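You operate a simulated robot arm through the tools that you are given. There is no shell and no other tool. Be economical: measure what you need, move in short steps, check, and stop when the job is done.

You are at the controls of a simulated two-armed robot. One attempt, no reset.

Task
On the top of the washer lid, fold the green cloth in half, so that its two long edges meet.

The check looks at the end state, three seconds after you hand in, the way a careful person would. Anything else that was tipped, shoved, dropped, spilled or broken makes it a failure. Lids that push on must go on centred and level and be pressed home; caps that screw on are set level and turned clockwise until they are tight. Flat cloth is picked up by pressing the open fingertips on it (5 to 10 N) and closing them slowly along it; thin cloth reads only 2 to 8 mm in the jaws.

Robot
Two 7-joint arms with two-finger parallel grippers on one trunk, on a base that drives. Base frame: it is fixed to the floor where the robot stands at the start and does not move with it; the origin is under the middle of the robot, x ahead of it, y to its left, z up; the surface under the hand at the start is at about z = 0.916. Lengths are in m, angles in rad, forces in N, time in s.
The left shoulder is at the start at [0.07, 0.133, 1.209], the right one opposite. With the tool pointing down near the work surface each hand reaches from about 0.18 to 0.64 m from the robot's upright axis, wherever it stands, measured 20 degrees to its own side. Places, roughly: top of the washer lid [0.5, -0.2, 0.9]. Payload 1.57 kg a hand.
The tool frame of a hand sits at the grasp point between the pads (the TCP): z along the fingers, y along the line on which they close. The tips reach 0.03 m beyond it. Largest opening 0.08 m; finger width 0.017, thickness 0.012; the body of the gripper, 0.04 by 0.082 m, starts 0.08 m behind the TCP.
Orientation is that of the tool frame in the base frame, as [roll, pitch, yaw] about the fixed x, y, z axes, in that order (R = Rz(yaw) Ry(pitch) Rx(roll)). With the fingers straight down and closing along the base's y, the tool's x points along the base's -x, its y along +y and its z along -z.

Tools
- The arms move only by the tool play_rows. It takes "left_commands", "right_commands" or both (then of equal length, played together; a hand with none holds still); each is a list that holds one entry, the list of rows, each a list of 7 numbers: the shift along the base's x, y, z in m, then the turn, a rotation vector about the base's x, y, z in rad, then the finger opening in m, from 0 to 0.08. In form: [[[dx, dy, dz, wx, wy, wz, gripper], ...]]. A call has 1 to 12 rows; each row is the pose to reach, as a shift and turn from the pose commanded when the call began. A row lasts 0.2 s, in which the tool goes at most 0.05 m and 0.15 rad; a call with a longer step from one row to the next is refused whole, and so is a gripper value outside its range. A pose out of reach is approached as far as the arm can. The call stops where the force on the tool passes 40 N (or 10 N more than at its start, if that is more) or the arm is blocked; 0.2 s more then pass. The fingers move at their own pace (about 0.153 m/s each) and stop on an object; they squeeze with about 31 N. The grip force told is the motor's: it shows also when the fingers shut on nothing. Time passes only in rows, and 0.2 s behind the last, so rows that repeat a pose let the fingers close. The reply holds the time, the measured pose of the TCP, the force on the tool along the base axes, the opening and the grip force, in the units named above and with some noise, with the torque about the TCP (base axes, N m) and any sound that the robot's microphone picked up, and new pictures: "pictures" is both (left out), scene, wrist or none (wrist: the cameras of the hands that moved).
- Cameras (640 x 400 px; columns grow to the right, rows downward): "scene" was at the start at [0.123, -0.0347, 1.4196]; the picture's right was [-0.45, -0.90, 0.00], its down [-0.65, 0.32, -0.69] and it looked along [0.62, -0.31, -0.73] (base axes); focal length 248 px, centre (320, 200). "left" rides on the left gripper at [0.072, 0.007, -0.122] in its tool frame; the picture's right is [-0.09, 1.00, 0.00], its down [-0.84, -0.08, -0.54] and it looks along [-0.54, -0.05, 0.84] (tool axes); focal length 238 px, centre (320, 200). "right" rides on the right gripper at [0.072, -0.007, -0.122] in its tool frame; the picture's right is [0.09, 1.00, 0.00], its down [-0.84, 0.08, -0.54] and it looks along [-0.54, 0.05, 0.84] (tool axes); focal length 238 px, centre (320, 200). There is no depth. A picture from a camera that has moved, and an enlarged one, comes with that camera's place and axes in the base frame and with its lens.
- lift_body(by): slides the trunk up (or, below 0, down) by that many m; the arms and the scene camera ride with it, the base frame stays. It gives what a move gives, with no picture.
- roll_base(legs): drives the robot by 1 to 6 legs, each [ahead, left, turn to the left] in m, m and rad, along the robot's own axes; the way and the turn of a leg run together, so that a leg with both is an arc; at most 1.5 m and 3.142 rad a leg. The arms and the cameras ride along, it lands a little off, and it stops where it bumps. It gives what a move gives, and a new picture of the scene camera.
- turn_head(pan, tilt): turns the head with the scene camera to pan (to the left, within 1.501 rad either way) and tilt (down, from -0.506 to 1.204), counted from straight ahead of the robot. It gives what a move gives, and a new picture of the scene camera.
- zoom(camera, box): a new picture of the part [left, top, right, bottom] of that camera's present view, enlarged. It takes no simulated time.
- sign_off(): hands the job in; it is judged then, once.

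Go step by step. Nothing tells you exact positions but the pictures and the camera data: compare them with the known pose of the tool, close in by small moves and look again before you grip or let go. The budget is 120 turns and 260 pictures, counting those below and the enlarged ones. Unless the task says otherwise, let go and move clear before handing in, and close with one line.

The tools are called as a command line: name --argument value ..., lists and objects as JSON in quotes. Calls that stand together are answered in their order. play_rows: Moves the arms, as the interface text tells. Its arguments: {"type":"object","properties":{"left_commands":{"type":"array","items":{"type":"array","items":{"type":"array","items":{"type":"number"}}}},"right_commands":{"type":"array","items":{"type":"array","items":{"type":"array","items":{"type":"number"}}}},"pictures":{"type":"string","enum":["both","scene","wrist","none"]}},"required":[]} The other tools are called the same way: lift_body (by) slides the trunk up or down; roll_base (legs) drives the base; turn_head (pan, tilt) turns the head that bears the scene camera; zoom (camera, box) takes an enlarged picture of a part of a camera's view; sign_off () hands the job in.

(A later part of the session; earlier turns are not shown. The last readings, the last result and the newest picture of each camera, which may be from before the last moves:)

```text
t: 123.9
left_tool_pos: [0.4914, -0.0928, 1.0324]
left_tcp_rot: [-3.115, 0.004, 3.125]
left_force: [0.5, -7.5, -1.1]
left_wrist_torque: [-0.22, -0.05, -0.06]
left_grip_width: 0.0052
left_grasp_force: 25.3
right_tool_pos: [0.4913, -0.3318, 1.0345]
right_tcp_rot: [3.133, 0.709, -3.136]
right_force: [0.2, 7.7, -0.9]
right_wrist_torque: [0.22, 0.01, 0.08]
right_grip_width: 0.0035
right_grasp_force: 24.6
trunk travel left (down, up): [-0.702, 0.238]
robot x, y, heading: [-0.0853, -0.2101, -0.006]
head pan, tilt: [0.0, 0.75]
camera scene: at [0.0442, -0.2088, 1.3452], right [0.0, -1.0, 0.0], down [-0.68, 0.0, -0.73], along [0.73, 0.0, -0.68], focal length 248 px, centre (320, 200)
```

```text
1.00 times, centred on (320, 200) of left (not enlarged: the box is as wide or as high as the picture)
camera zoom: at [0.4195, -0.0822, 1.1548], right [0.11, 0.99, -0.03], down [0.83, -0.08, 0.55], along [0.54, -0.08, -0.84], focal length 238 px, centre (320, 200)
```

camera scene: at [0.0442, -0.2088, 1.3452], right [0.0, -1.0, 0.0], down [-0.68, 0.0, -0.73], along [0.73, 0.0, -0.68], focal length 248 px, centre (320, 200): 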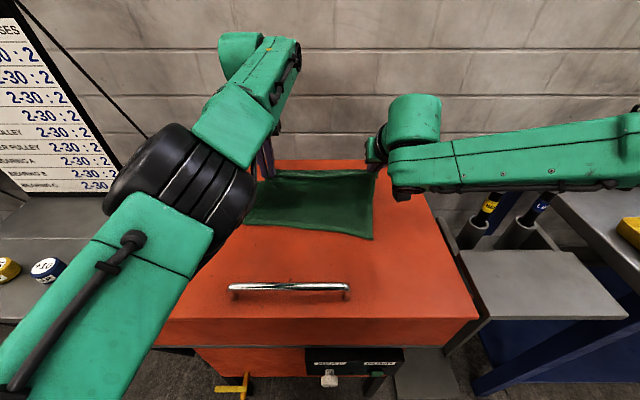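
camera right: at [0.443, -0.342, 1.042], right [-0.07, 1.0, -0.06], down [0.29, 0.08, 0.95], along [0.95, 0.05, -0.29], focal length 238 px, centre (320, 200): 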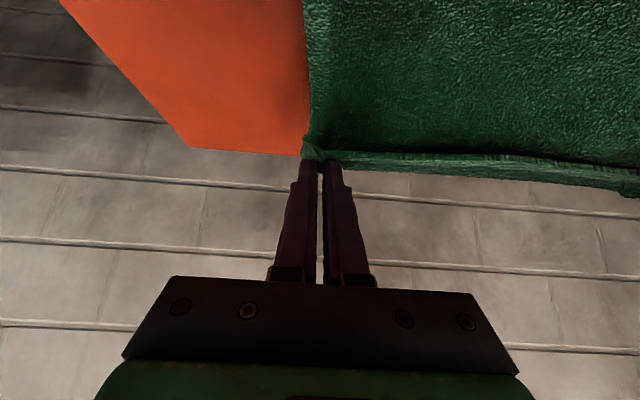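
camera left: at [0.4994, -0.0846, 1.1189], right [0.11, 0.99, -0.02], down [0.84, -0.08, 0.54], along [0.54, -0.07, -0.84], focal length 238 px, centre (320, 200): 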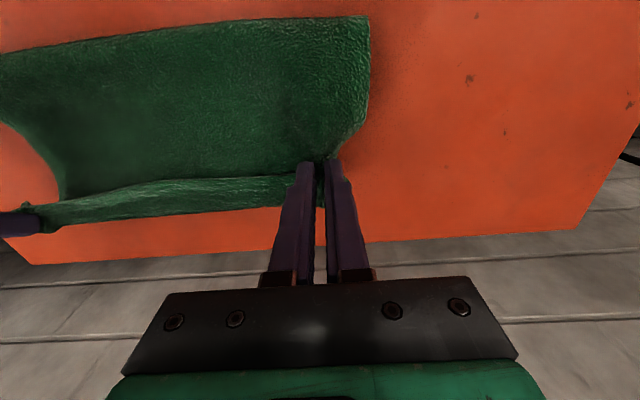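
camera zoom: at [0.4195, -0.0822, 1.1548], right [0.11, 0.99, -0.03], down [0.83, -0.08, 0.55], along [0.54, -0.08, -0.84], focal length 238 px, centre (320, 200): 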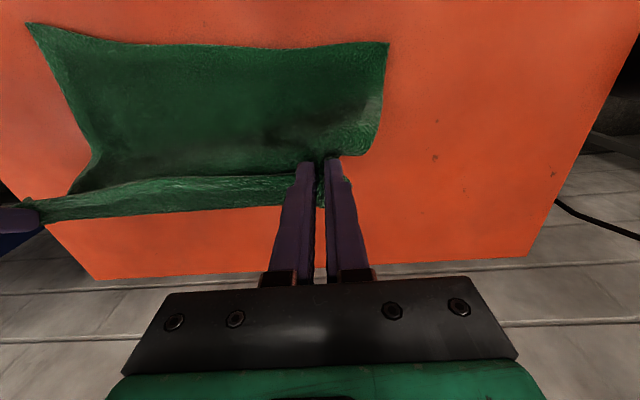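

It's laying out beautifully. I'll finish laying it down and then open the fingers.

lift_body --by -0.04

roll_base --legs '[[0.035, 0, 0]]'

lift_body --by -0.034

roll_base --legs '[[0.02, 0, 0]]'

zoom --camera "left" --box '[0, 0, 640, 400]'

```text
t: 124.8
left_tool_pos: [0.4966, -0.0945, 0.9909]
left_tcp_rot: [-3.116, -0.002, 3.122]
left_force: [0.9, -6.6, -0.1]
left_wrist_torque: [-0.2, 0.01, 0.0]
left_grip_width: 0.0054
left_grasp_force: 26.0
right_tool_pos: [0.4963, -0.3319, 0.9901]
right_tcp_rot: [3.133, 0.704, -3.135]
right_force: [-0.9, 7.2, -0.1]
right_wrist_torque: [0.22, 0.0, 0.08]
right_grip_width: 0.0035
right_grasp_force: 25.0
trunk travel left (down, up): [-0.662, 0.278]
robot x, y, heading: [-0.084, -0.2085, -0.003]
head pan, tilt: [0.0, 0.75]
```

```text
t: 125.6
left_tool_pos: [0.5275, -0.0928, 0.9932]
left_tcp_rot: [-3.115, 0.002, 3.124]
left_force: [-0.5, -6.9, -0.3]
left_wrist_torque: [-0.23, -0.05, -0.01]
left_grip_width: 0.0056
left_grasp_force: 25.7
right_tool_pos: [0.5279, -0.3313, 0.995]
right_tcp_rot: [3.131, 0.707, -3.134]
right_force: [-0.9, 7.3, 0.3]
right_wrist_torque: [0.21, 0.01, 0.09]
right_grip_width: 0.0035
right_grasp_force: 24.3
trunk travel left (down, up): [-0.662, 0.278]
robot x, y, heading: [-0.0483, -0.2106, 0.003]
head pan, tilt: [0.0, 0.75]
camera scene: at [0.08, -0.2088, 1.3051], right [0.0, -1.0, 0.0], down [-0.68, 0.0, -0.73], along [0.73, 0.0, -0.68], focal length 248 px, centre (320, 200)
```

scene: 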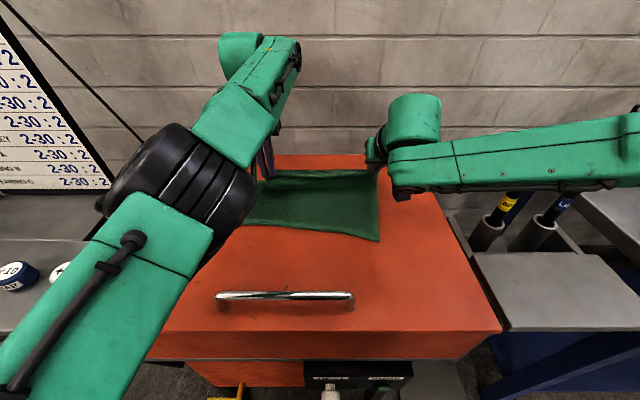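

```text
t: 126.4
left_tool_pos: [0.5302, -0.0934, 0.957]
left_tcp_rot: [-3.116, 0.0, 3.122]
left_force: [1.1, -6.9, 1.6]
left_wrist_torque: [-0.22, 0.01, -0.02]
left_grip_width: 0.0056
left_grasp_force: 25.5
right_tool_pos: [0.5308, -0.3311, 0.958]
right_tcp_rot: [3.134, 0.705, -3.135]
right_force: [0.4, 7.1, 0.0]
right_wrist_torque: [0.18, 0.03, 0.08]
right_grip_width: 0.0035
right_grasp_force: 24.7
trunk travel left (down, up): [-0.628, 0.312]
robot x, y, heading: [-0.05, -0.21, -0.0]
head pan, tilt: [0.0, 0.75]
```

```text
t: 127.2
left_tool_pos: [0.5478, -0.0934, 0.9583]
left_tcp_rot: [-3.113, 0.002, 3.125]
left_force: [-0.4, -6.8, -0.1]
left_wrist_torque: [-0.22, -0.03, 0.0]
left_grip_width: 0.005
left_grasp_force: 25.8
right_tool_pos: [0.5477, -0.3308, 0.9593]
right_tcp_rot: [3.134, 0.707, -3.133]
right_force: [-0.6, 6.0, 0.2]
right_wrist_torque: [0.19, 0.01, 0.06]
right_grip_width: 0.0034
right_grasp_force: 24.1
trunk travel left (down, up): [-0.628, 0.312]
robot x, y, heading: [-0.0278, -0.2077, 0.0]
head pan, tilt: [0.0, 0.75]
camera scene: at [0.1013, -0.2087, 1.2709], right [0.0, -1.0, 0.0], down [-0.68, 0.0, -0.73], along [0.73, 0.0, -0.68], focal length 248 px, centre (320, 200)
```

scene: 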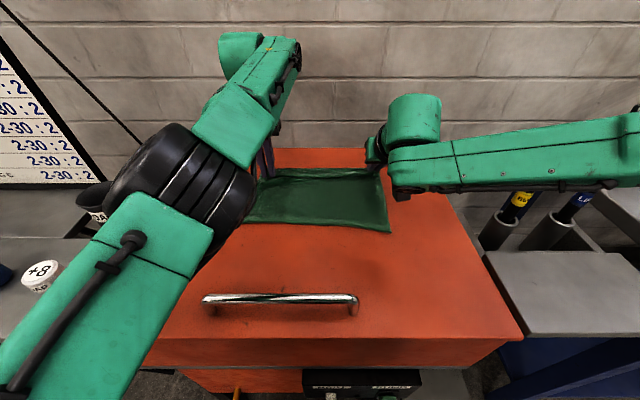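

```text
1.00 times, centred on (320, 200) of left (not enlarged: the box is as wide or as high as the picture)
camera zoom: at [0.4762, -0.0821, 1.0799], right [0.11, 0.99, -0.03], down [0.83, -0.08, 0.55], along [0.54, -0.08, -0.84], focal length 238 px, centre (320, 200)
```

zoom: 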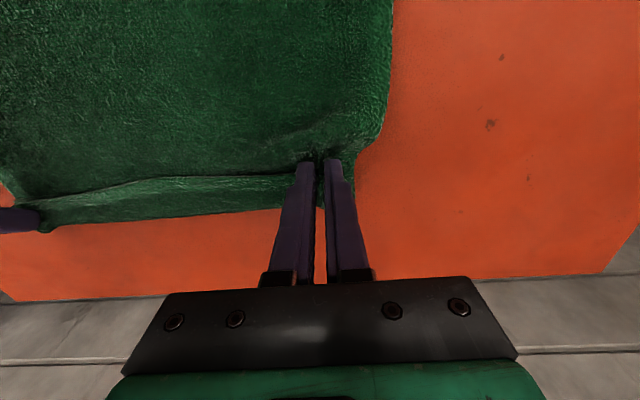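

It's laid flat again with the near edge at x≈0.39. The hem is now gripped so that carrying it to the near edge puts it the right way round, so I'll fold straight back now. I'll move along a proper arc: up and back, then down.

lift_body --by 0.045

roll_base --legs '[[-0.045, 0, 0]]'

lift_body --by 0.025

roll_base --legs '[[-0.045, 0, 0]]'

zoom --camera "left" --box '[0, 0, 640, 400]'

zoom --camera "right" --box '[0, 0, 640, 400]'

zoom --camera "scene" --box '[180, 100, 500, 300]'

```text
t: 128.1
left_tool_pos: [0.55, -0.0939, 1.0024]
left_tcp_rot: [-3.112, -0.001, 3.124]
left_force: [0.6, -5.7, 0.0]
left_wrist_torque: [-0.17, -0.01, -0.04]
left_grip_width: 0.0054
left_grasp_force: 25.1
right_tool_pos: [0.5515, -0.3319, 1.0034]
right_tcp_rot: [3.131, 0.703, -3.134]
right_force: [-0.6, 6.7, 0.1]
right_wrist_torque: [0.18, 0.04, 0.08]
right_grip_width: 0.0033
right_grasp_force: 24.3
trunk travel left (down, up): [-0.673, 0.267]
robot x, y, heading: [-0.0306, -0.2123, -0.003]
head pan, tilt: [0.0, 0.75]
```

```text
t: 129.0
left_tool_pos: [0.5088, -0.0942, 0.9998]
left_tcp_rot: [-3.113, -0.006, 3.122]
left_force: [0.5, -6.0, 0.1]
left_wrist_torque: [-0.17, -0.02, -0.03]
left_grip_width: 0.0053
left_grasp_force: 25.1
right_tool_pos: [0.5081, -0.3323, 1.0007]
right_tcp_rot: [3.134, 0.699, -3.135]
right_force: [-0.1, 6.8, 0.1]
right_wrist_torque: [0.18, 0.03, 0.08]
right_grip_width: 0.0033
right_grasp_force: 24.7
trunk travel left (down, up): [-0.673, 0.267]
robot x, y, heading: [-0.0752, -0.2116, -0.003]
head pan, tilt: [0.0, 0.75]
camera scene: at [0.0635, -0.2088, 1.315], right [0.0, -1.0, 0.0], down [-0.68, 0.0, -0.73], along [0.73, 0.0, -0.68], focal length 248 px, centre (320, 200)
```

scene: 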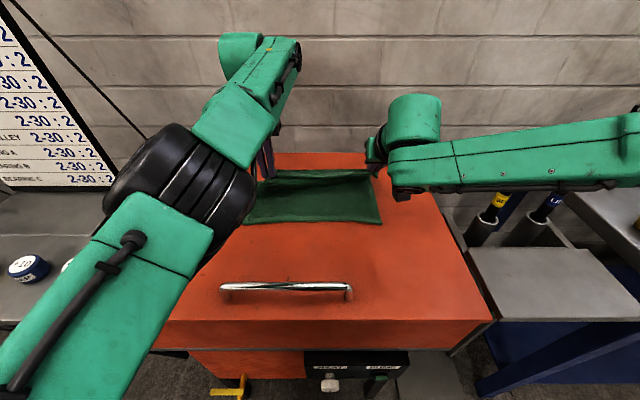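

```text
t: 129.7
left_tool_pos: [0.5037, -0.0941, 1.0273]
left_tcp_rot: [-3.112, -0.001, 3.122]
left_force: [-0.5, -6.0, 0.1]
left_wrist_torque: [-0.15, -0.02, 0.01]
left_grip_width: 0.0057
left_grasp_force: 25.4
right_tool_pos: [0.5051, -0.3306, 1.0279]
right_tcp_rot: [3.132, 0.704, -3.134]
right_force: [-0.3, 6.1, -0.7]
right_wrist_torque: [0.18, 0.02, 0.09]
right_grip_width: 0.0036
right_grasp_force: 24.0
trunk travel left (down, up): [-0.698, 0.242]
robot x, y, heading: [-0.0753, -0.2087, -0.002]
head pan, tilt: [0.0, 0.75]
```

```text
t: 130.6
left_tool_pos: [0.4639, -0.0938, 1.0254]
left_tcp_rot: [-3.114, -0.007, 3.123]
left_force: [1.3, -6.8, -0.1]
left_wrist_torque: [-0.16, 0.03, 0.0]
left_grip_width: 0.0056
left_grasp_force: 25.2
right_tool_pos: [0.4638, -0.3319, 1.0244]
right_tcp_rot: [3.133, 0.7, -3.135]
right_force: [-0.8, 7.2, -0.1]
right_wrist_torque: [0.18, 0.0, 0.06]
right_grip_width: 0.0034
right_grasp_force: 24.1
trunk travel left (down, up): [-0.698, 0.242]
robot x, y, heading: [-0.1186, -0.2079, -0.003]
head pan, tilt: [0.0, 0.75]
camera scene: at [0.0196, -0.2089, 1.3398], right [0.0, -1.0, 0.0], down [-0.69, 0.0, -0.73], along [0.73, 0.0, -0.69], focal length 248 px, centre (320, 200)
```

scene: 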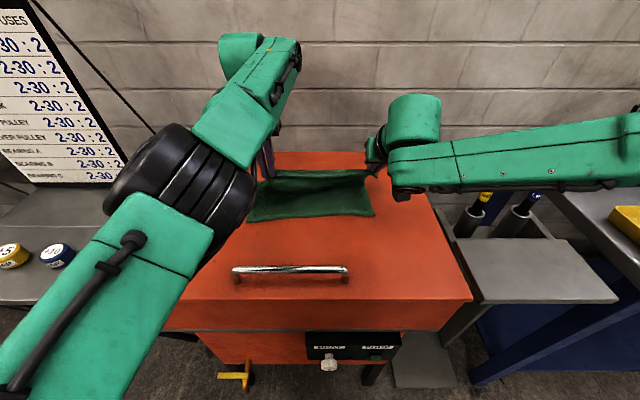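

```text
1.00 times, centred on (320, 200) of left (not enlarged: the box is as wide or as high as the picture)
camera zoom: at [0.3932, -0.0825, 1.1457], right [0.11, 0.99, -0.03], down [0.84, -0.08, 0.54], along [0.53, -0.08, -0.84], focal length 238 px, centre (320, 200)
```

zoom: 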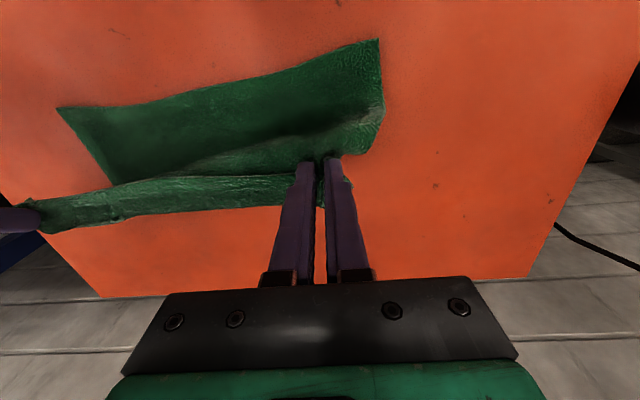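

```text
1.00 times, centred on (320, 200) of right (not enlarged: the box is as wide or as high as the picture)
camera zoom: at [0.3313, -0.3393, 1.0712], right [-0.08, 1.0, -0.05], down [0.29, 0.07, 0.95], along [0.95, 0.06, -0.3], focal length 238 px, centre (320, 200)
```

zoom: 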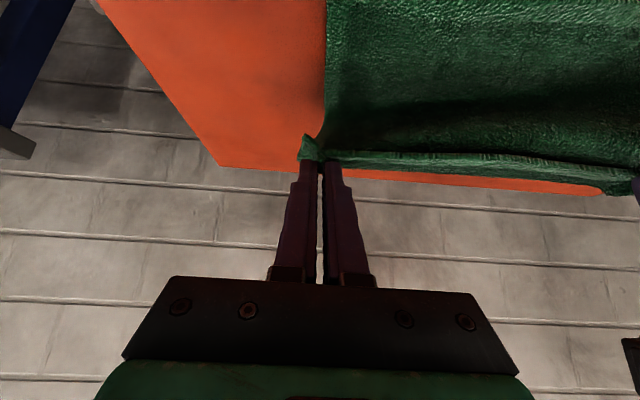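

```text
2.00 times, centred on (340, 200) of scene
camera zoom: at [0.0196, -0.2089, 1.3398], right [0.0, -1.0, 0.0], down [-0.69, 0.0, -0.73], along [0.73, 0.0, -0.69], focal length 495 px, centre (280, 200)
```

zoom: 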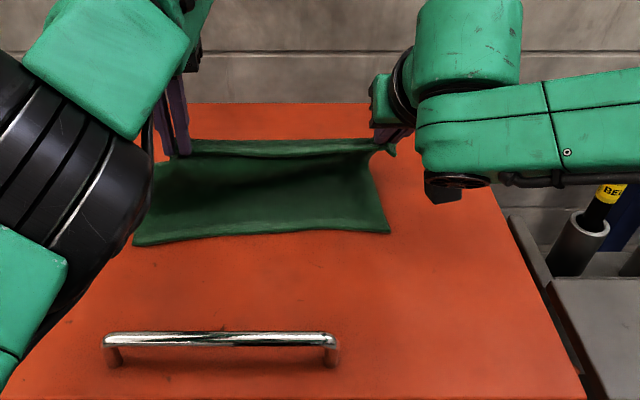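

Moving back would crumple it, because the cloth leaves the pinch on the robot side. Better idea: lay it flat again, release, smooth the hem outward, and re-grip the far edge fresh. Then I can lift it as a curtain and lower it straight down, so it folds in half towards me. I'll lay it flat and release now.

roll_base --legs '[[0.045, 0, 0]]'

lift_body --by -0.03

roll_base --legs '[[0.045, 0, 0]]'

lift_body --by -0.042

roll_base --legs '[[0.02, 0, 0]]'

play_rows --left_commands '[[[0, 0, -0.002, 0, 0, 0, 0.005], [0, 0, -0.002, 0, 0, 0, 0.01], [0, 0, -0.002, 0, 0, 0, 0.02], [0, 0, -0.002, 0, 0, 0, 0.03], [0, 0, 0.01, 0, 0, 0, 0.03], [0, 0, 0.025, 0, 0, 0, 0.03], [0, 0, 0.045, 0, 0, 0, 0.03]]]' --right_commands '[[[0, 0, -0.002, 0, 0, 0, 0.005], [0, 0, -0.002, 0, 0, 0, 0.01], [0, 0, -0.002, 0, 0, 0, 0.02], [0, 0, -0.002, 0, 0, 0, 0.03], [0, 0, 0.01, 0, 0, 0, 0.03], [0, 0, 0.025, 0, 0, 0, 0.03], [0, 0, 0.045, 0, 0, 0, 0.03]]]' --pictures "both"

```text
t: 131.5
left_tool_pos: [0.5005, -0.0939, 1.0293]
left_tcp_rot: [-3.115, 0.005, 3.121]
left_force: [-0.1, -7.2, -0.4]
left_wrist_torque: [-0.19, -0.03, -0.03]
left_grip_width: 0.0055
left_grasp_force: 25.5
right_tool_pos: [0.5004, -0.3331, 1.0302]
right_tcp_rot: [3.132, 0.708, -3.137]
right_force: [-0.1, 6.1, 0.1]
right_wrist_torque: [0.18, 0.0, 0.07]
right_grip_width: 0.0033
right_grasp_force: 24.4
trunk travel left (down, up): [-0.698, 0.242]
robot x, y, heading: [-0.0776, -0.2093, -0.002]
head pan, tilt: [0.0, 0.75]
camera scene: at [0.0527, -0.2089, 1.3412], right [0.0, -1.0, 0.0], down [-0.68, 0.0, -0.73], along [0.73, 0.0, -0.68], focal length 248 px, centre (320, 200)
```

scene: 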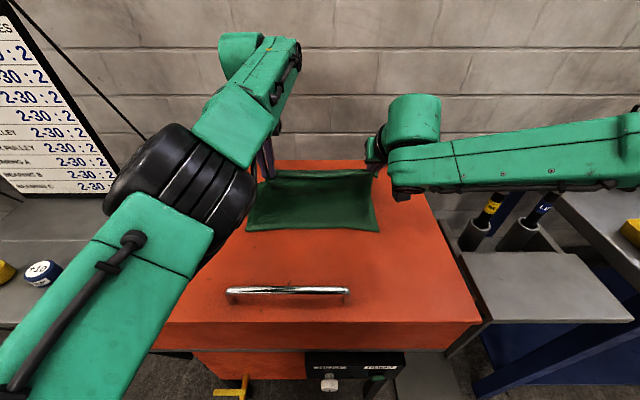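

```text
t: 132.2
left_tool_pos: [0.5051, -0.0951, 0.9962]
left_tcp_rot: [-3.111, -0.001, 3.121]
left_force: [0.1, -5.8, 0.5]
left_wrist_torque: [-0.18, 0.0, -0.02]
left_grip_width: 0.0055
left_grasp_force: 25.5
right_tool_pos: [0.5051, -0.3303, 0.9976]
right_tcp_rot: [3.131, 0.703, -3.136]
right_force: [0.1, 4.9, 0.5]
right_wrist_torque: [0.18, -0.03, 0.04]
right_grip_width: 0.0035
right_grasp_force: 24.4
trunk travel left (down, up): [-0.668, 0.272]
robot x, y, heading: [-0.0737, -0.2114, 0.003]
head pan, tilt: [0.0, 0.75]
```

```text
t: 133.1
left_tool_pos: [0.5453, -0.0946, 0.9987]
left_tcp_rot: [-3.114, 0.001, 3.121]
left_force: [-0.4, -6.1, 1.0]
left_wrist_torque: [-0.14, -0.06, -0.05]
left_grip_width: 0.0052
left_grasp_force: 25.8
right_tool_pos: [0.5452, -0.3317, 1.0011]
right_tcp_rot: [3.129, 0.709, -3.136]
right_force: [0.0, 5.6, -0.3]
right_wrist_torque: [0.2, -0.02, 0.06]
right_grip_width: 0.0036
right_grasp_force: 24.7
trunk travel left (down, up): [-0.668, 0.272]
robot x, y, heading: [-0.0332, -0.2117, -0.001]
head pan, tilt: [0.0, 0.75]
camera scene: at [0.0979, -0.209, 1.3111], right [0.0, -1.0, 0.0], down [-0.68, 0.0, -0.73], along [0.73, 0.0, -0.68], focal length 248 px, centre (320, 200)
```

scene: 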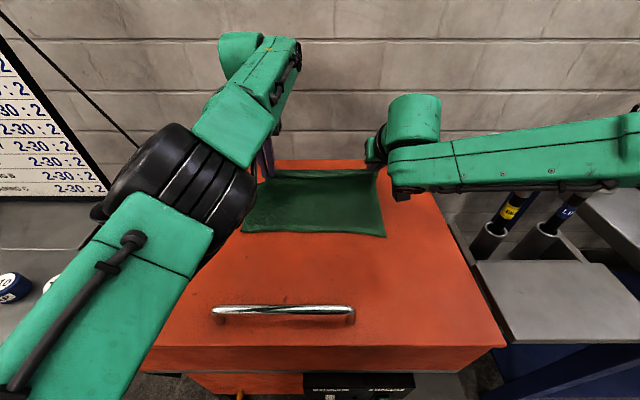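

```text
t: 134.0
left_tool_pos: [0.5476, -0.0952, 0.9558]
left_tcp_rot: [-3.111, -0.001, 3.119]
left_force: [0.1, -5.2, 0.3]
left_wrist_torque: [-0.17, 0.01, -0.02]
left_grip_width: 0.0054
left_grasp_force: 24.9
right_tool_pos: [0.5467, -0.3323, 0.9567]
right_tcp_rot: [3.131, 0.706, -3.135]
right_force: [-0.1, 4.8, -0.2]
right_wrist_torque: [0.12, 0.02, 0.07]
right_grip_width: 0.0033
right_grasp_force: 25.0
trunk travel left (down, up): [-0.626, 0.314]
robot x, y, heading: [-0.0332, -0.212, 0.004]
head pan, tilt: [0.0, 0.75]
```

```text
t: 134.8
left_tool_pos: [0.5662, -0.0946, 0.9568]
left_tcp_rot: [-3.111, -0.001, 3.121]
left_force: [-0.4, -5.5, 0.1]
left_wrist_torque: [-0.16, -0.02, -0.06]
left_grip_width: 0.0052
left_grasp_force: 25.5
right_tool_pos: [0.5652, -0.3316, 0.957]
right_tcp_rot: [3.131, 0.708, -3.136]
right_force: [-0.2, 5.6, 0.6]
right_wrist_torque: [0.12, 0.02, 0.07]
right_grip_width: 0.0036
right_grasp_force: 24.4
trunk travel left (down, up): [-0.626, 0.314]
robot x, y, heading: [-0.0132, -0.2115, 0.002]
head pan, tilt: [0.0, 0.75]
camera scene: at [0.12, -0.209, 1.2688], right [0.0, -1.0, 0.0], down [-0.68, 0.0, -0.73], along [0.73, 0.0, -0.68], focal length 248 px, centre (320, 200)
```

scene: 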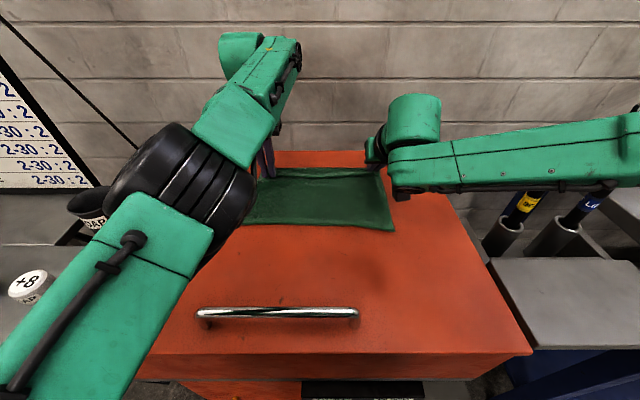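

```text
t: 136.4
left_tool_pos: [0.5685, -0.0944, 0.9994]
left_tcp_rot: [-3.112, -0.001, 3.12]
left_force: [0.1, -0.5, 0.6]
left_wrist_torque: [-0.02, 0.0, 0.01]
left_grip_width: 0.03
left_grasp_force: 0.1
right_tool_pos: [0.5696, -0.3303, 1.0008]
right_tcp_rot: [3.133, 0.705, -3.132]
right_force: [0.3, 0.7, -0.1]
right_wrist_torque: [0.0, -0.02, -0.02]
right_grip_width: 0.0301
right_grasp_force: 0.1
trunk travel left (down, up): [-0.626, 0.314]
robot x, y, heading: [-0.0131, -0.2139, -0.0]
head pan, tilt: [0.0, 0.75]
camera scene: at [0.1215, -0.2078, 1.2686], right [0.0, -1.0, 0.0], down [-0.68, 0.0, -0.73], along [0.73, 0.0, -0.68], focal length 248 px, centre (320, 200)
camera right: at [0.4361, -0.3379, 1.0466], right [-0.08, 1.0, -0.05], down [0.29, 0.08, 0.96], along [0.95, 0.06, -0.29], focal length 238 px, centre (320, 200)
camera left: at [0.4948, -0.0826, 1.1202], right [0.11, 0.99, -0.03], down [0.83, -0.08, 0.54], along [0.54, -0.09, -0.84], focal length 238 px, centre (320, 200)
```

scene: 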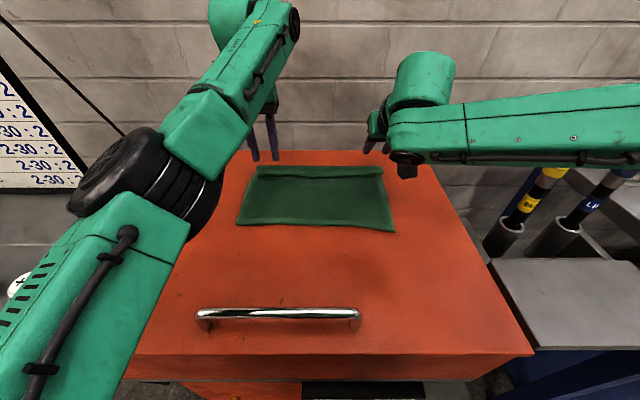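
right: 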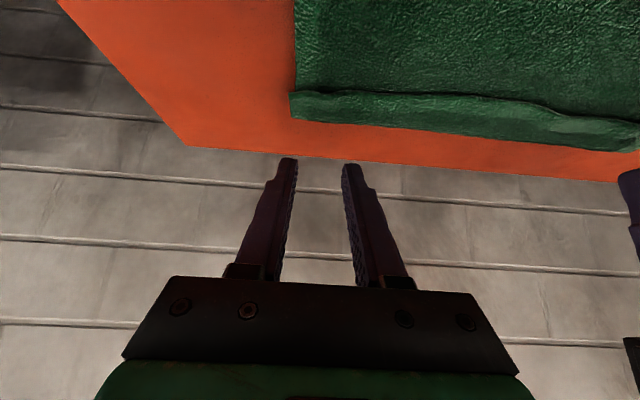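
left: 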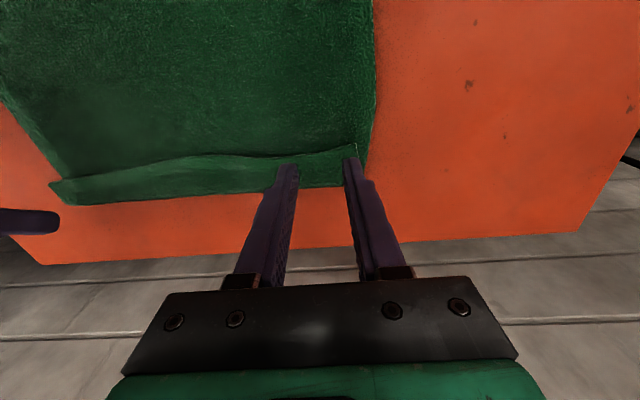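

The cloth is flat again apart from the flipped hem at x≈.57–.61. I need room to sweep that hem outward, so I'll slide the whole cloth about 9 cm towards me: press the fingertips on it near its front edge and back the base up.

roll_base --legs '[[-0.115, 0, 0]]'

play_rows --left_commands '[[[0, -0.01, -0.02, 0, 0, 0, 0.03], [0, -0.01, -0.04, 0, 0, 0, 0.03], [0, -0.01, -0.046, 0, 0, 0, 0.03], [0, -0.01, -0.049, 0, 0, 0, 0.03]]]' --right_commands '[[[0, 0.01, -0.02, 0, 0, 0, 0.03], [0, 0.01, -0.04, 0, 0, 0, 0.03], [0, 0.01, -0.05, 0, 0, 0, 0.03], [0, 0.01, -0.053, 0, 0, 0, 0.03]]]' --pictures "wrist"

```text
t: 137.6
left_tool_pos: [0.4554, -0.0951, 0.9984]
left_tcp_rot: [-3.111, -0.001, 3.118]
left_force: [-0.5, 0.0, 0.0]
left_wrist_torque: [0.02, -0.01, 0.0]
left_grip_width: 0.0298
left_grasp_force: 0.1
right_tool_pos: [0.457, -0.3318, 0.9989]
right_tcp_rot: [3.132, 0.705, -3.138]
right_force: [0.1, -0.7, -0.4]
right_wrist_torque: [0.02, 0.0, 0.01]
right_grip_width: 0.03
right_grasp_force: 0.0
trunk travel left (down, up): [-0.626, 0.314]
robot x, y, heading: [-0.128, -0.2092, -0.001]
head pan, tilt: [0.0, 0.75]
camera scene: at [0.0098, -0.2093, 1.2684], right [0.0, -1.0, 0.0], down [-0.68, 0.0, -0.73], along [0.73, 0.0, -0.68], focal length 248 px, centre (320, 200)
```

scene: 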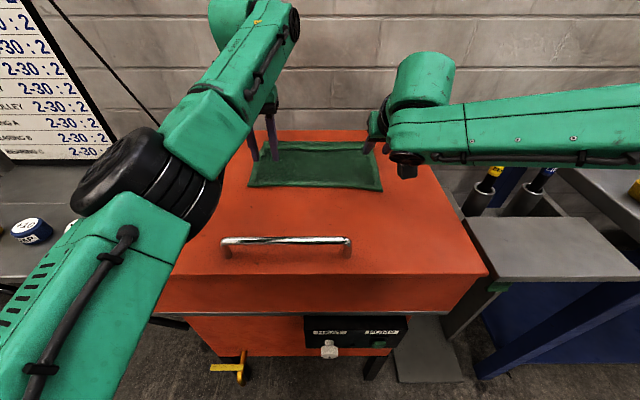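

```text
t: 138.6
left_tool_pos: [0.455, -0.1065, 0.9511]
left_tcp_rot: [-3.112, -0.001, 3.118]
left_force: [-0.2, 0.1, 1.3]
left_wrist_torque: [-0.01, 0.01, 0.0]
left_grip_width: 0.03
left_grasp_force: 0.0
right_tool_pos: [0.456, -0.323, 0.9489]
right_tcp_rot: [3.131, 0.704, -3.138]
right_force: [0.5, -0.1, 0.4]
right_wrist_torque: [0.02, 0.01, 0.02]
right_grip_width: 0.0302
right_grasp_force: 0.1
trunk travel left (down, up): [-0.626, 0.314]
robot x, y, heading: [-0.1219, -0.208, 0.0]
head pan, tilt: [0.0, 0.75]
camera right: at [0.3222, -0.3302, 0.9938], right [-0.08, 1.0, -0.05], down [0.28, 0.07, 0.96], along [0.96, 0.06, -0.29], focal length 238 px, centre (320, 200)
camera left: at [0.3834, -0.0938, 1.0722], right [0.12, 0.99, -0.03], down [0.84, -0.08, 0.54], along [0.54, -0.09, -0.84], focal length 238 px, centre (320, 200)
```

right: 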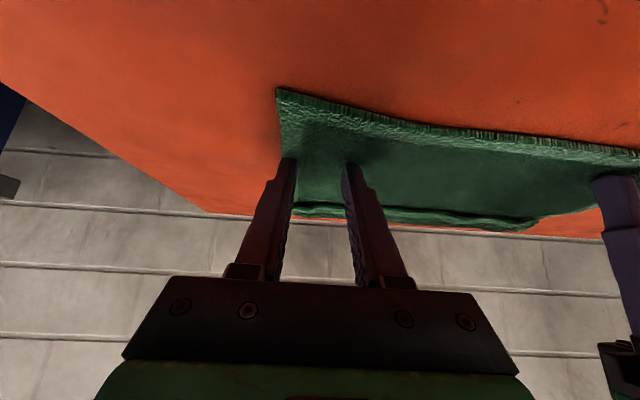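
left: 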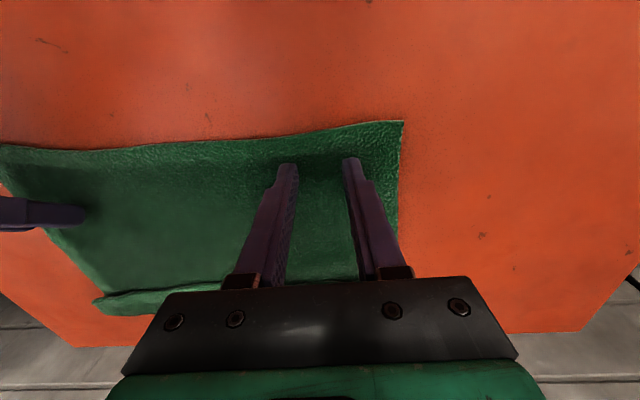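

play_rows --left_commands '[[[0, 0, -0.001, 0, 0, 0, 0.03], [0, 0, -0.003, 0, 0, 0, 0.03], [0, 0, -0.003, 0, 0, 0, 0.03]]]' --right_commands '[[[0, 0, -0.002, 0, 0, 0, 0.03], [0, 0, -0.004, 0, 0, 0, 0.03], [0, 0, -0.004, 0, 0, 0, 0.03]]]' --pictures "none"

```text
t: 139.4
left_tool_pos: [0.4531, -0.1049, 0.9497]
left_tcp_rot: [-3.114, -0.001, 3.117]
left_force: [1.2, -0.3, 4.4]
left_wrist_torque: [0.09, -0.06, -0.02]
left_grip_width: 0.0299
left_grasp_force: 0.1
right_tool_pos: [0.454, -0.3239, 0.9479]
right_tcp_rot: [3.131, 0.712, -3.136]
right_force: [3.3, -1.6, 12.7]
right_wrist_torque: [-0.16, -0.23, 0.02]
right_grip_width: 0.03
right_grasp_force: 0.0
trunk travel left (down, up): [-0.626, 0.314]
robot x, y, heading: [-0.1255, -0.2129, -0.007]
head pan, tilt: [0.0, 0.75]
```

play_rows --left_commands '[[[0, 0, -0.001, 0, 0, 0, 0.03], [0, 0, -0.0015, 0, 0, 0, 0.03]]]' --right_commands '[[[0, 0, 0.0005, 0, 0, 0, 0.03], [0, 0, 0.0005, 0, 0, 0, 0.03]]]' --pictures "none"

roll_base --legs '[[-0.09, 0, 0.005]]'

zoom --camera "left" --box '[0, 0, 640, 400]'

zoom --camera "right" --box '[0, 0, 640, 400]'

```text
t: 140.0
left_tool_pos: [0.4543, -0.1062, 0.9493]
left_tcp_rot: [-3.111, 0.004, 3.12]
left_force: [-0.4, -0.1, 6.3]
left_wrist_torque: [0.1, -0.02, -0.01]
left_grip_width: 0.03
left_grasp_force: 0.0
right_tool_pos: [0.4543, -0.322, 0.946]
right_tcp_rot: [3.131, 0.71, -3.138]
right_force: [3.7, -1.9, 14.2]
right_wrist_torque: [-0.19, -0.28, -0.04]
right_grip_width: 0.0302
right_grasp_force: 0.5
trunk travel left (down, up): [-0.626, 0.314]
robot x, y, heading: [-0.1262, -0.2124, -0.004]
head pan, tilt: [0.0, 0.75]
```

```text
t: 141.1
left_tool_pos: [0.3615, -0.1034, 0.9508]
left_tcp_rot: [-3.112, 0.003, 3.121]
left_force: [-0.5, -0.8, 6.0]
left_wrist_torque: [0.1, 0.06, 0.04]
left_grip_width: 0.0297
left_grasp_force: 0.2
right_tool_pos: [0.361, -0.3195, 0.9465]
right_tcp_rot: [3.13, 0.709, -3.132]
right_force: [-1.7, 1.0, 14.0]
right_wrist_torque: [-0.06, -0.16, 0.03]
right_grip_width: 0.0297
right_grasp_force: 0.1
trunk travel left (down, up): [-0.626, 0.314]
robot x, y, heading: [-0.2169, -0.2106, -0.002]
head pan, tilt: [0.0, 0.75]
camera scene: at [-0.0868, -0.2082, 1.2691], right [0.0, -1.0, 0.0], down [-0.68, 0.0, -0.73], along [0.73, 0.0, -0.68], focal length 248 px, centre (320, 200)
```

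scene: 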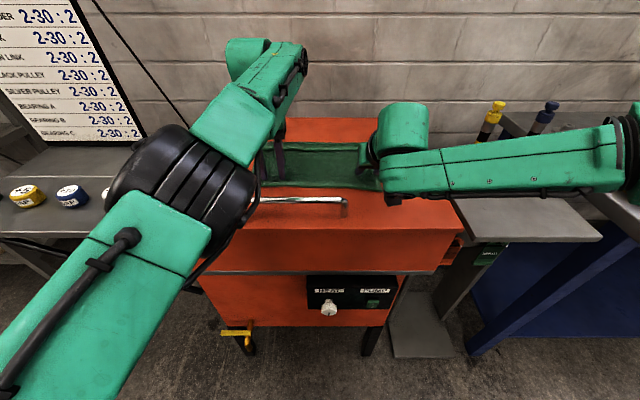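

```text
1.00 times, centred on (320, 200) of left (not enlarged: the box is as wide or as high as the picture)
camera zoom: at [0.289, -0.0913, 1.071], right [0.11, 0.99, -0.03], down [0.83, -0.08, 0.55], along [0.54, -0.09, -0.84], focal length 238 px, centre (320, 200)
```

zoom: 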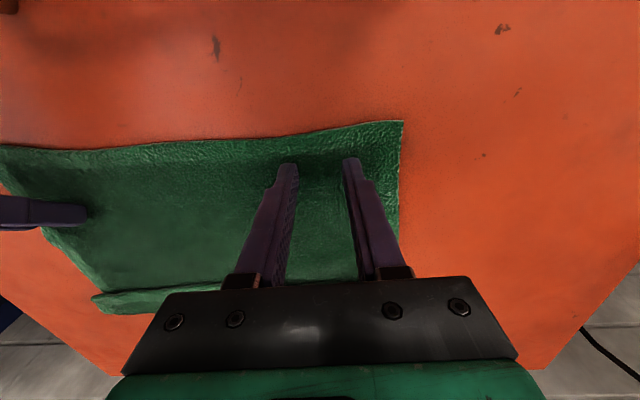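

```text
1.00 times, centred on (320, 200) of right (not enlarged: the box is as wide or as high as the picture)
camera zoom: at [0.2289, -0.3272, 0.9917], right [-0.08, 0.99, -0.05], down [0.28, 0.07, 0.96], along [0.96, 0.07, -0.29], focal length 238 px, centre (320, 200)
```

zoom: 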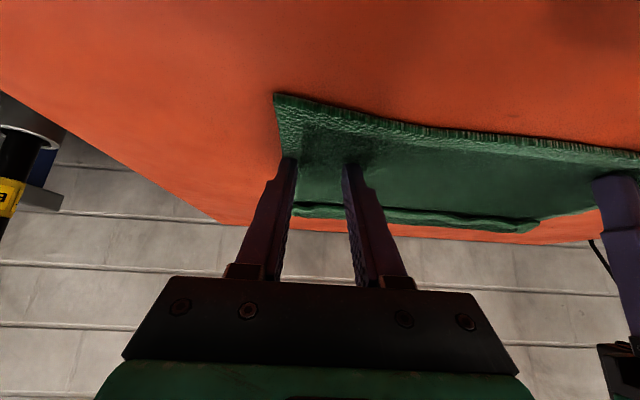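

The cloth slid perfectly, undisturbed. Next I'll lift, drive forward so the fingertips are over the hem's free edge, and lower onto it.

play_rows --left_commands '[[[0, 0, 0.015, 0, 0, 0, 0.03], [0, 0, 0.03, 0, 0, 0, 0.03]]]' --right_commands '[[[0, 0, 0.015, 0, 0, 0, 0.03], [-0.008, 0, 0.03, 0, 0, 0, 0.03]]]' --pictures "none"

roll_base --legs '[[0.128, 0, 0]]'

play_rows --left_commands '[[[0, 0, -0.01, 0, 0, 0, 0.03], [0, 0, -0.018, 0, 0, 0, 0.03], [0, 0, -0.022, 0, 0, 0, 0.03]]]' --right_commands '[[[0, 0, -0.01, 0, 0, 0, 0.03], [0, 0, -0.018, 0, 0, 0, 0.03], [0, 0, -0.022, 0, 0, 0, 0.03]]]' --pictures "wrist"

```text
t: 141.7
left_tool_pos: [0.3632, -0.1036, 0.9793]
left_tcp_rot: [-3.112, 0.0, 3.121]
left_force: [0.2, 0.7, 0.3]
left_wrist_torque: [-0.02, -0.05, -0.02]
left_grip_width: 0.0299
left_grasp_force: 0.1
right_tool_pos: [0.3551, -0.3182, 0.9741]
right_tcp_rot: [3.132, 0.706, -3.132]
right_force: [0.9, 1.6, 0.1]
right_wrist_torque: [0.03, -0.02, 0.01]
right_grip_width: 0.03
right_grasp_force: 0.0
trunk travel left (down, up): [-0.626, 0.314]
robot x, y, heading: [-0.2191, -0.2107, 0.001]
head pan, tilt: [0.0, 0.75]
```

```text
t: 142.9
left_tool_pos: [0.4893, -0.1058, 0.9779]
left_tcp_rot: [-3.112, -0.003, 3.116]
left_force: [-0.7, -0.7, 0.0]
left_wrist_torque: [0.01, 0.03, 0.01]
left_grip_width: 0.0299
left_grasp_force: 0.0
right_tool_pos: [0.4811, -0.3212, 0.9747]
right_tcp_rot: [3.13, 0.706, -3.137]
right_force: [-0.1, 0.7, -0.5]
right_wrist_torque: [0.02, -0.03, 0.01]
right_grip_width: 0.0299
right_grasp_force: 0.0
trunk travel left (down, up): [-0.626, 0.314]
robot x, y, heading: [-0.0888, -0.2091, 0.004]
head pan, tilt: [0.0, 0.75]
camera scene: at [0.0417, -0.2093, 1.2687], right [0.0, -1.0, 0.0], down [-0.68, 0.0, -0.73], along [0.73, 0.0, -0.68], focal length 248 px, centre (320, 200)
```

scene: 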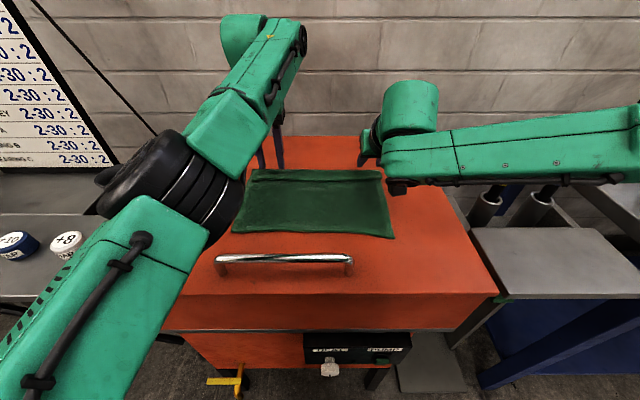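

```text
t: 143.7
left_tool_pos: [0.4914, -0.1078, 0.9565]
left_tcp_rot: [-3.113, -0.003, 3.116]
left_force: [0.5, -0.5, 1.0]
left_wrist_torque: [0.02, -0.01, 0.01]
left_grip_width: 0.0299
left_grasp_force: 0.0
right_tool_pos: [0.4818, -0.3195, 0.9532]
right_tcp_rot: [3.131, 0.704, -3.135]
right_force: [-0.1, 0.1, 0.4]
right_wrist_torque: [0.03, -0.02, -0.02]
right_grip_width: 0.0301
right_grasp_force: 0.1
trunk travel left (down, up): [-0.626, 0.314]
robot x, y, heading: [-0.091, -0.2088, 0.0]
head pan, tilt: [0.0, 0.75]
camera right: at [0.3482, -0.3277, 0.9979], right [-0.08, 1.0, -0.05], down [0.28, 0.07, 0.96], along [0.96, 0.06, -0.29], focal length 238 px, centre (320, 200)
camera left: at [0.4187, -0.0952, 1.0773], right [0.12, 0.99, -0.03], down [0.84, -0.08, 0.54], along [0.54, -0.09, -0.84], focal length 238 px, centre (320, 200)
```

right: 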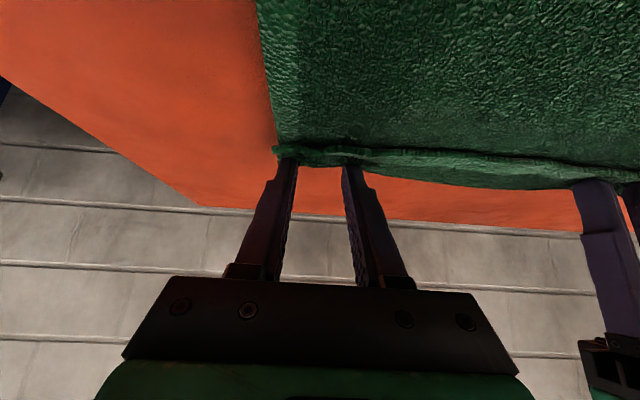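
left: 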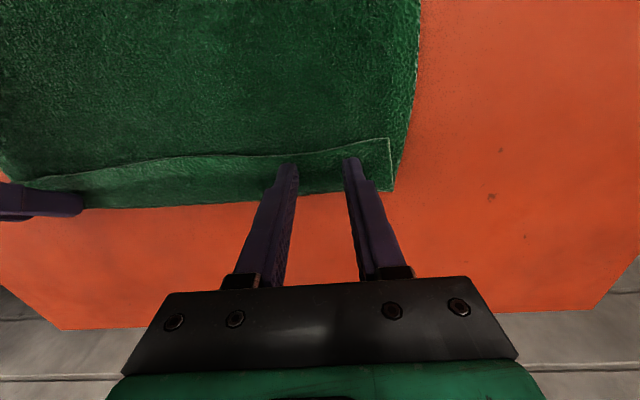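

play_rows --left_commands '[[[0, 0, -0.002, 0, 0, 0, 0.03], [0, 0, -0.003, 0, 0, 0, 0.03], [0, 0, -0.003, 0, 0, 0, 0.03]]]' --right_commands '[[[0, 0, -0.002, 0, 0, 0, 0.03], [0, 0, -0.003, 0, 0, 0, 0.03], [0, 0, -0.003, 0, 0, 0, 0.03]]]' --pictures "none"

```text
t: 144.5
left_tool_pos: [0.4891, -0.1066, 0.9544]
left_tcp_rot: [-3.112, -0.001, 3.118]
left_force: [0.9, -0.6, 2.4]
left_wrist_torque: [0.01, -0.04, -0.01]
left_grip_width: 0.0298
left_grasp_force: 0.1
right_tool_pos: [0.482, -0.3206, 0.9501]
right_tcp_rot: [3.132, 0.707, -3.136]
right_force: [0.6, 1.3, 5.4]
right_wrist_torque: [0.01, -0.09, 0.0]
right_grip_width: 0.03
right_grasp_force: 0.0
trunk travel left (down, up): [-0.626, 0.314]
robot x, y, heading: [-0.0877, -0.2104, -0.003]
head pan, tilt: [0.0, 0.75]
```

Light contact on both. I'll drag outward by driving forward 7 cm.

roll_base --legs '[[0.07, 0, 0]]'

play_rows --left_commands '[[[0, 0, 0.02, 0, 0, 0, 0.03], [0, 0, 0.04, 0, 0, 0, 0.03]]]' --right_commands '[[[0, 0, 0.02, 0, 0, 0, 0.03], [0, 0, 0.04, 0, 0, 0, 0.03]]]' --pictures "wrist"

zoom --camera "scene" --box '[200, 120, 440, 270]'

```text
t: 145.6
left_tool_pos: [0.5583, -0.1056, 0.9531]
left_tcp_rot: [-3.111, -0.001, 3.119]
left_force: [-0.4, -0.4, 3.9]
left_wrist_torque: [0.0, 0.05, 0.0]
left_grip_width: 0.0297
left_grasp_force: 0.2
right_tool_pos: [0.5503, -0.3213, 0.9498]
right_tcp_rot: [3.131, 0.705, -3.136]
right_force: [-2.3, -0.4, 9.2]
right_wrist_torque: [-0.07, -0.07, -0.01]
right_grip_width: 0.0299
right_grasp_force: 0.0
trunk travel left (down, up): [-0.626, 0.314]
robot x, y, heading: [-0.0238, -0.2074, -0.002]
head pan, tilt: [0.0, 0.75]
camera scene: at [0.1104, -0.2093, 1.2687], right [0.0, -1.0, 0.0], down [-0.68, 0.0, -0.73], along [0.73, 0.0, -0.68], focal length 248 px, centre (320, 200)
```

scene: 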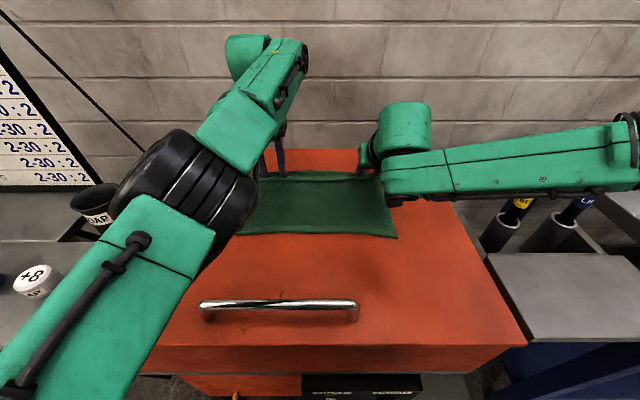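

```text
t: 146.2
left_tool_pos: [0.5568, -0.104, 0.9915]
left_tcp_rot: [-3.108, -0.001, 3.118]
left_force: [-0.1, 0.1, 0.7]
left_wrist_torque: [0.02, -0.03, 0.01]
left_grip_width: 0.0301
left_grasp_force: 0.0
right_tool_pos: [0.5511, -0.3181, 0.989]
right_tcp_rot: [3.132, 0.705, -3.134]
right_force: [-0.7, -0.1, -0.3]
right_wrist_torque: [-0.01, 0.01, 0.02]
right_grip_width: 0.0299
right_grasp_force: 0.0
trunk travel left (down, up): [-0.626, 0.314]
robot x, y, heading: [-0.0228, -0.2108, -0.007]
head pan, tilt: [0.0, 0.75]
camera right: at [0.4182, -0.3264, 1.0341], right [-0.08, 1.0, -0.05], down [0.28, 0.07, 0.96], along [0.95, 0.06, -0.29], focal length 238 px, centre (320, 200)
camera left: at [0.4852, -0.0927, 1.113], right [0.12, 0.99, -0.03], down [0.84, -0.08, 0.54], along [0.54, -0.09, -0.84], focal length 238 px, centre (320, 200)
```

right: 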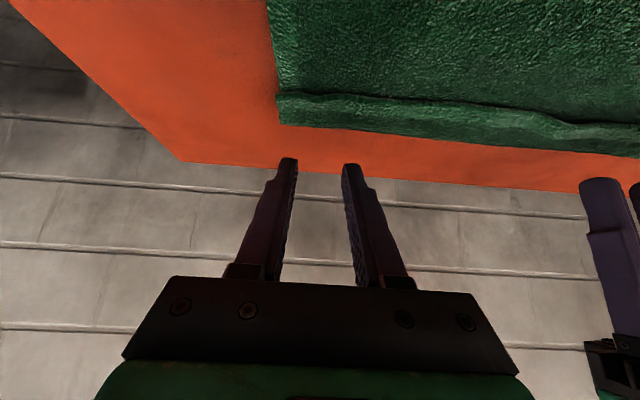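
left: 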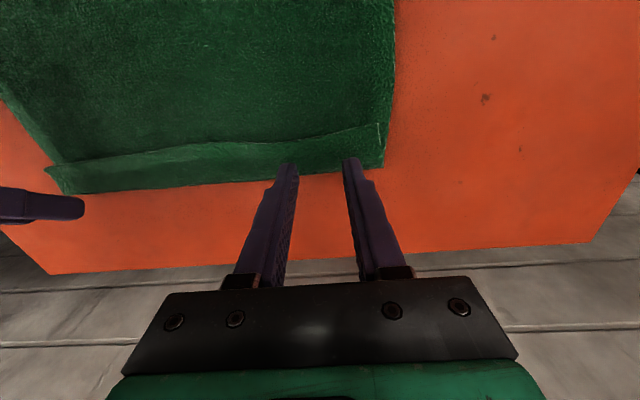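

```text
2.67 times, centred on (320, 195) of scene
camera zoom: at [0.111, -0.2085, 1.2686], right [0.0, -1.0, 0.0], down [-0.68, 0.0, -0.73], along [0.73, 0.0, -0.68], focal length 660 px, centre (320, 213)
```

zoom: 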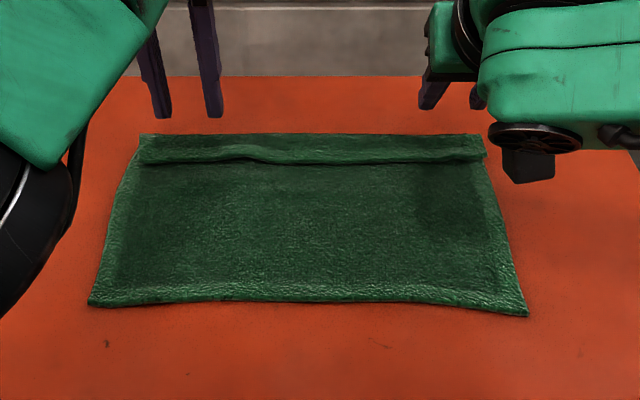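

The whole cloth slid instead of unrolling, since the lid is slippery. That points to a cleaner method: grip the fresh near edge and lift it as a curtain, so the hem at the bottom drops straight under gravity. Then I lower it straight down so it folds in half away from me with both long edges under my hands. I'm positioning over the near edge.

roll_base --legs '[[-0.157, 0, 0.004]]'

play_rows --left_commands '[[[0, 0.006, 0, 0, 0, 0, 0.03], [0, 0.012, 0, 0, 0, 0, 0.03], [0, 0.019, -0.01, 0, 0, 0, 0.03], [0, 0.019, -0.02, 0, 0, 0, 0.03], [0, 0.019, -0.02, 0, 0, 0, 0.03]]]' --right_commands '[[[0, 0, 0, 0, 0.1, 0, 0.03], [0, 0, 0, 0, 0.2, 0, 0.03], [-0.004, 0.002, -0.005, 0, 0.305, 0, 0.03], [-0.004, 0.002, -0.015, 0, 0.305, 0, 0.03], [-0.004, 0.002, -0.015, 0, 0.305, 0, 0.03]]]' --pictures "wrist"

```text
t: 147.6
left_tool_pos: [0.4014, -0.102, 0.9904]
left_tcp_rot: [-3.113, -0.004, 3.125]
left_force: [0.8, 0.6, 0.2]
left_wrist_torque: [0.05, 0.0, -0.01]
left_grip_width: 0.0296
left_grasp_force: 0.0
right_tool_pos: [0.3974, -0.3177, 0.9874]
right_tcp_rot: [3.131, 0.704, -3.13]
right_force: [0.2, 0.3, 0.4]
right_wrist_torque: [0.03, 0.0, -0.01]
right_grip_width: 0.0304
right_grasp_force: 0.0
trunk travel left (down, up): [-0.626, 0.314]
robot x, y, heading: [-0.1784, -0.2084, 0.001]
head pan, tilt: [0.0, 0.75]
camera scene: at [-0.043, -0.2088, 1.2684], right [0.0, -1.0, 0.0], down [-0.68, 0.0, -0.73], along [0.73, 0.0, -0.68], focal length 248 px, centre (320, 200)
```

scene: 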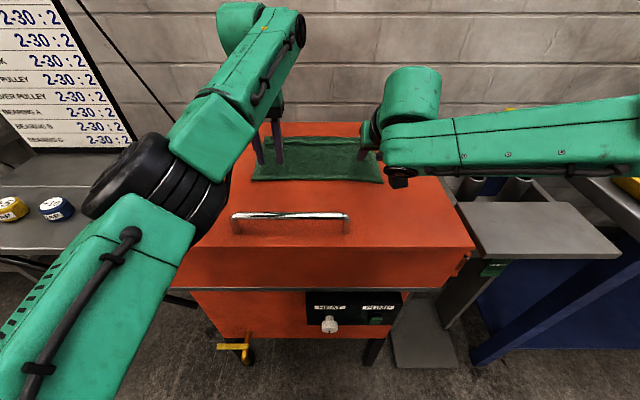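

```text
t: 148.8
left_tool_pos: [0.4015, -0.0823, 0.9713]
left_tcp_rot: [-3.111, -0.002, 3.124]
left_force: [-0.2, -0.9, 0.4]
left_wrist_torque: [0.0, 0.0, -0.03]
left_grip_width: 0.0299
left_grasp_force: 0.1
right_tool_pos: [0.3922, -0.3149, 0.9734]
right_tcp_rot: [3.128, 0.401, -3.133]
right_force: [-0.9, 0.3, 0.0]
right_wrist_torque: [0.0, 0.01, -0.01]
right_grip_width: 0.03
right_grasp_force: 0.2
trunk travel left (down, up): [-0.626, 0.314]
robot x, y, heading: [-0.1789, -0.2096, 0.004]
head pan, tilt: [0.0, 0.75]
camera right: at [0.2791, -0.3234, 1.056], right [-0.1, 0.99, -0.02], down [0.56, 0.07, 0.83], along [0.82, 0.07, -0.56], focal length 238 px, centre (320, 200)
camera left: at [0.33, -0.071, 1.0924], right [0.11, 0.99, -0.03], down [0.84, -0.08, 0.54], along [0.54, -0.08, -0.84], focal length 238 px, centre (320, 200)
```

right: 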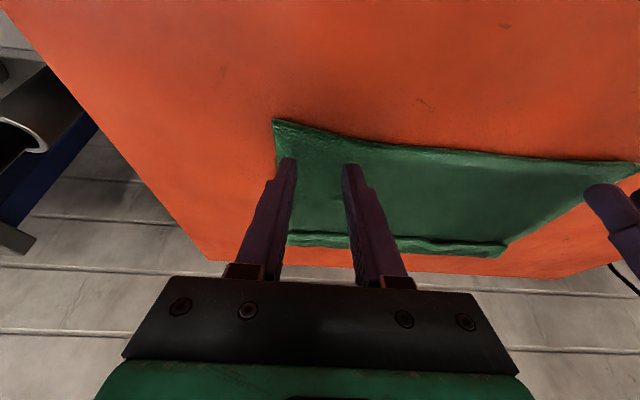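
left: 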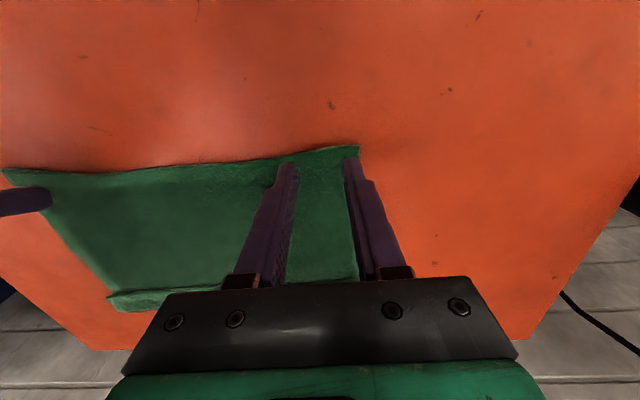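

Both hands are well placed. I'll descend to contact.

play_rows --left_commands '[[[0, -0.005, -0.008, 0, 0, 0, 0.03], [0, -0.005, -0.014, 0, 0, 0, 0.03], [0, -0.005, -0.019, 0, 0, 0, 0.03], [0, -0.005, -0.022, 0, 0, 0, 0.03], [0, -0.005, -0.023, 0, 0, 0, 0.03]]]' --right_commands '[[[0, 0, -0.008, 0, 0, 0, 0.03], [0, 0, -0.014, 0, 0, 0, 0.03], [0, 0, -0.019, 0, 0, 0, 0.03], [0, 0, -0.023, 0, 0, 0, 0.03], [0, 0, -0.0245, 0, 0, 0, 0.03]]]' --pictures "none"

```text
t: 149.9
left_tool_pos: [0.4004, -0.0877, 0.9489]
left_tcp_rot: [-3.113, 0.003, 3.122]
left_force: [1.5, -0.7, 7.7]
left_wrist_torque: [0.06, -0.03, -0.04]
left_grip_width: 0.0297
left_grasp_force: 0.2
right_tool_pos: [0.3923, -0.3156, 0.9497]
right_tcp_rot: [3.128, 0.405, -3.133]
right_force: [1.0, 0.1, 4.5]
right_wrist_torque: [-0.04, -0.06, -0.01]
right_grip_width: 0.0296
right_grasp_force: 0.1
trunk travel left (down, up): [-0.626, 0.314]
robot x, y, heading: [-0.1771, -0.2132, 0.002]
head pan, tilt: [0.0, 0.75]
```

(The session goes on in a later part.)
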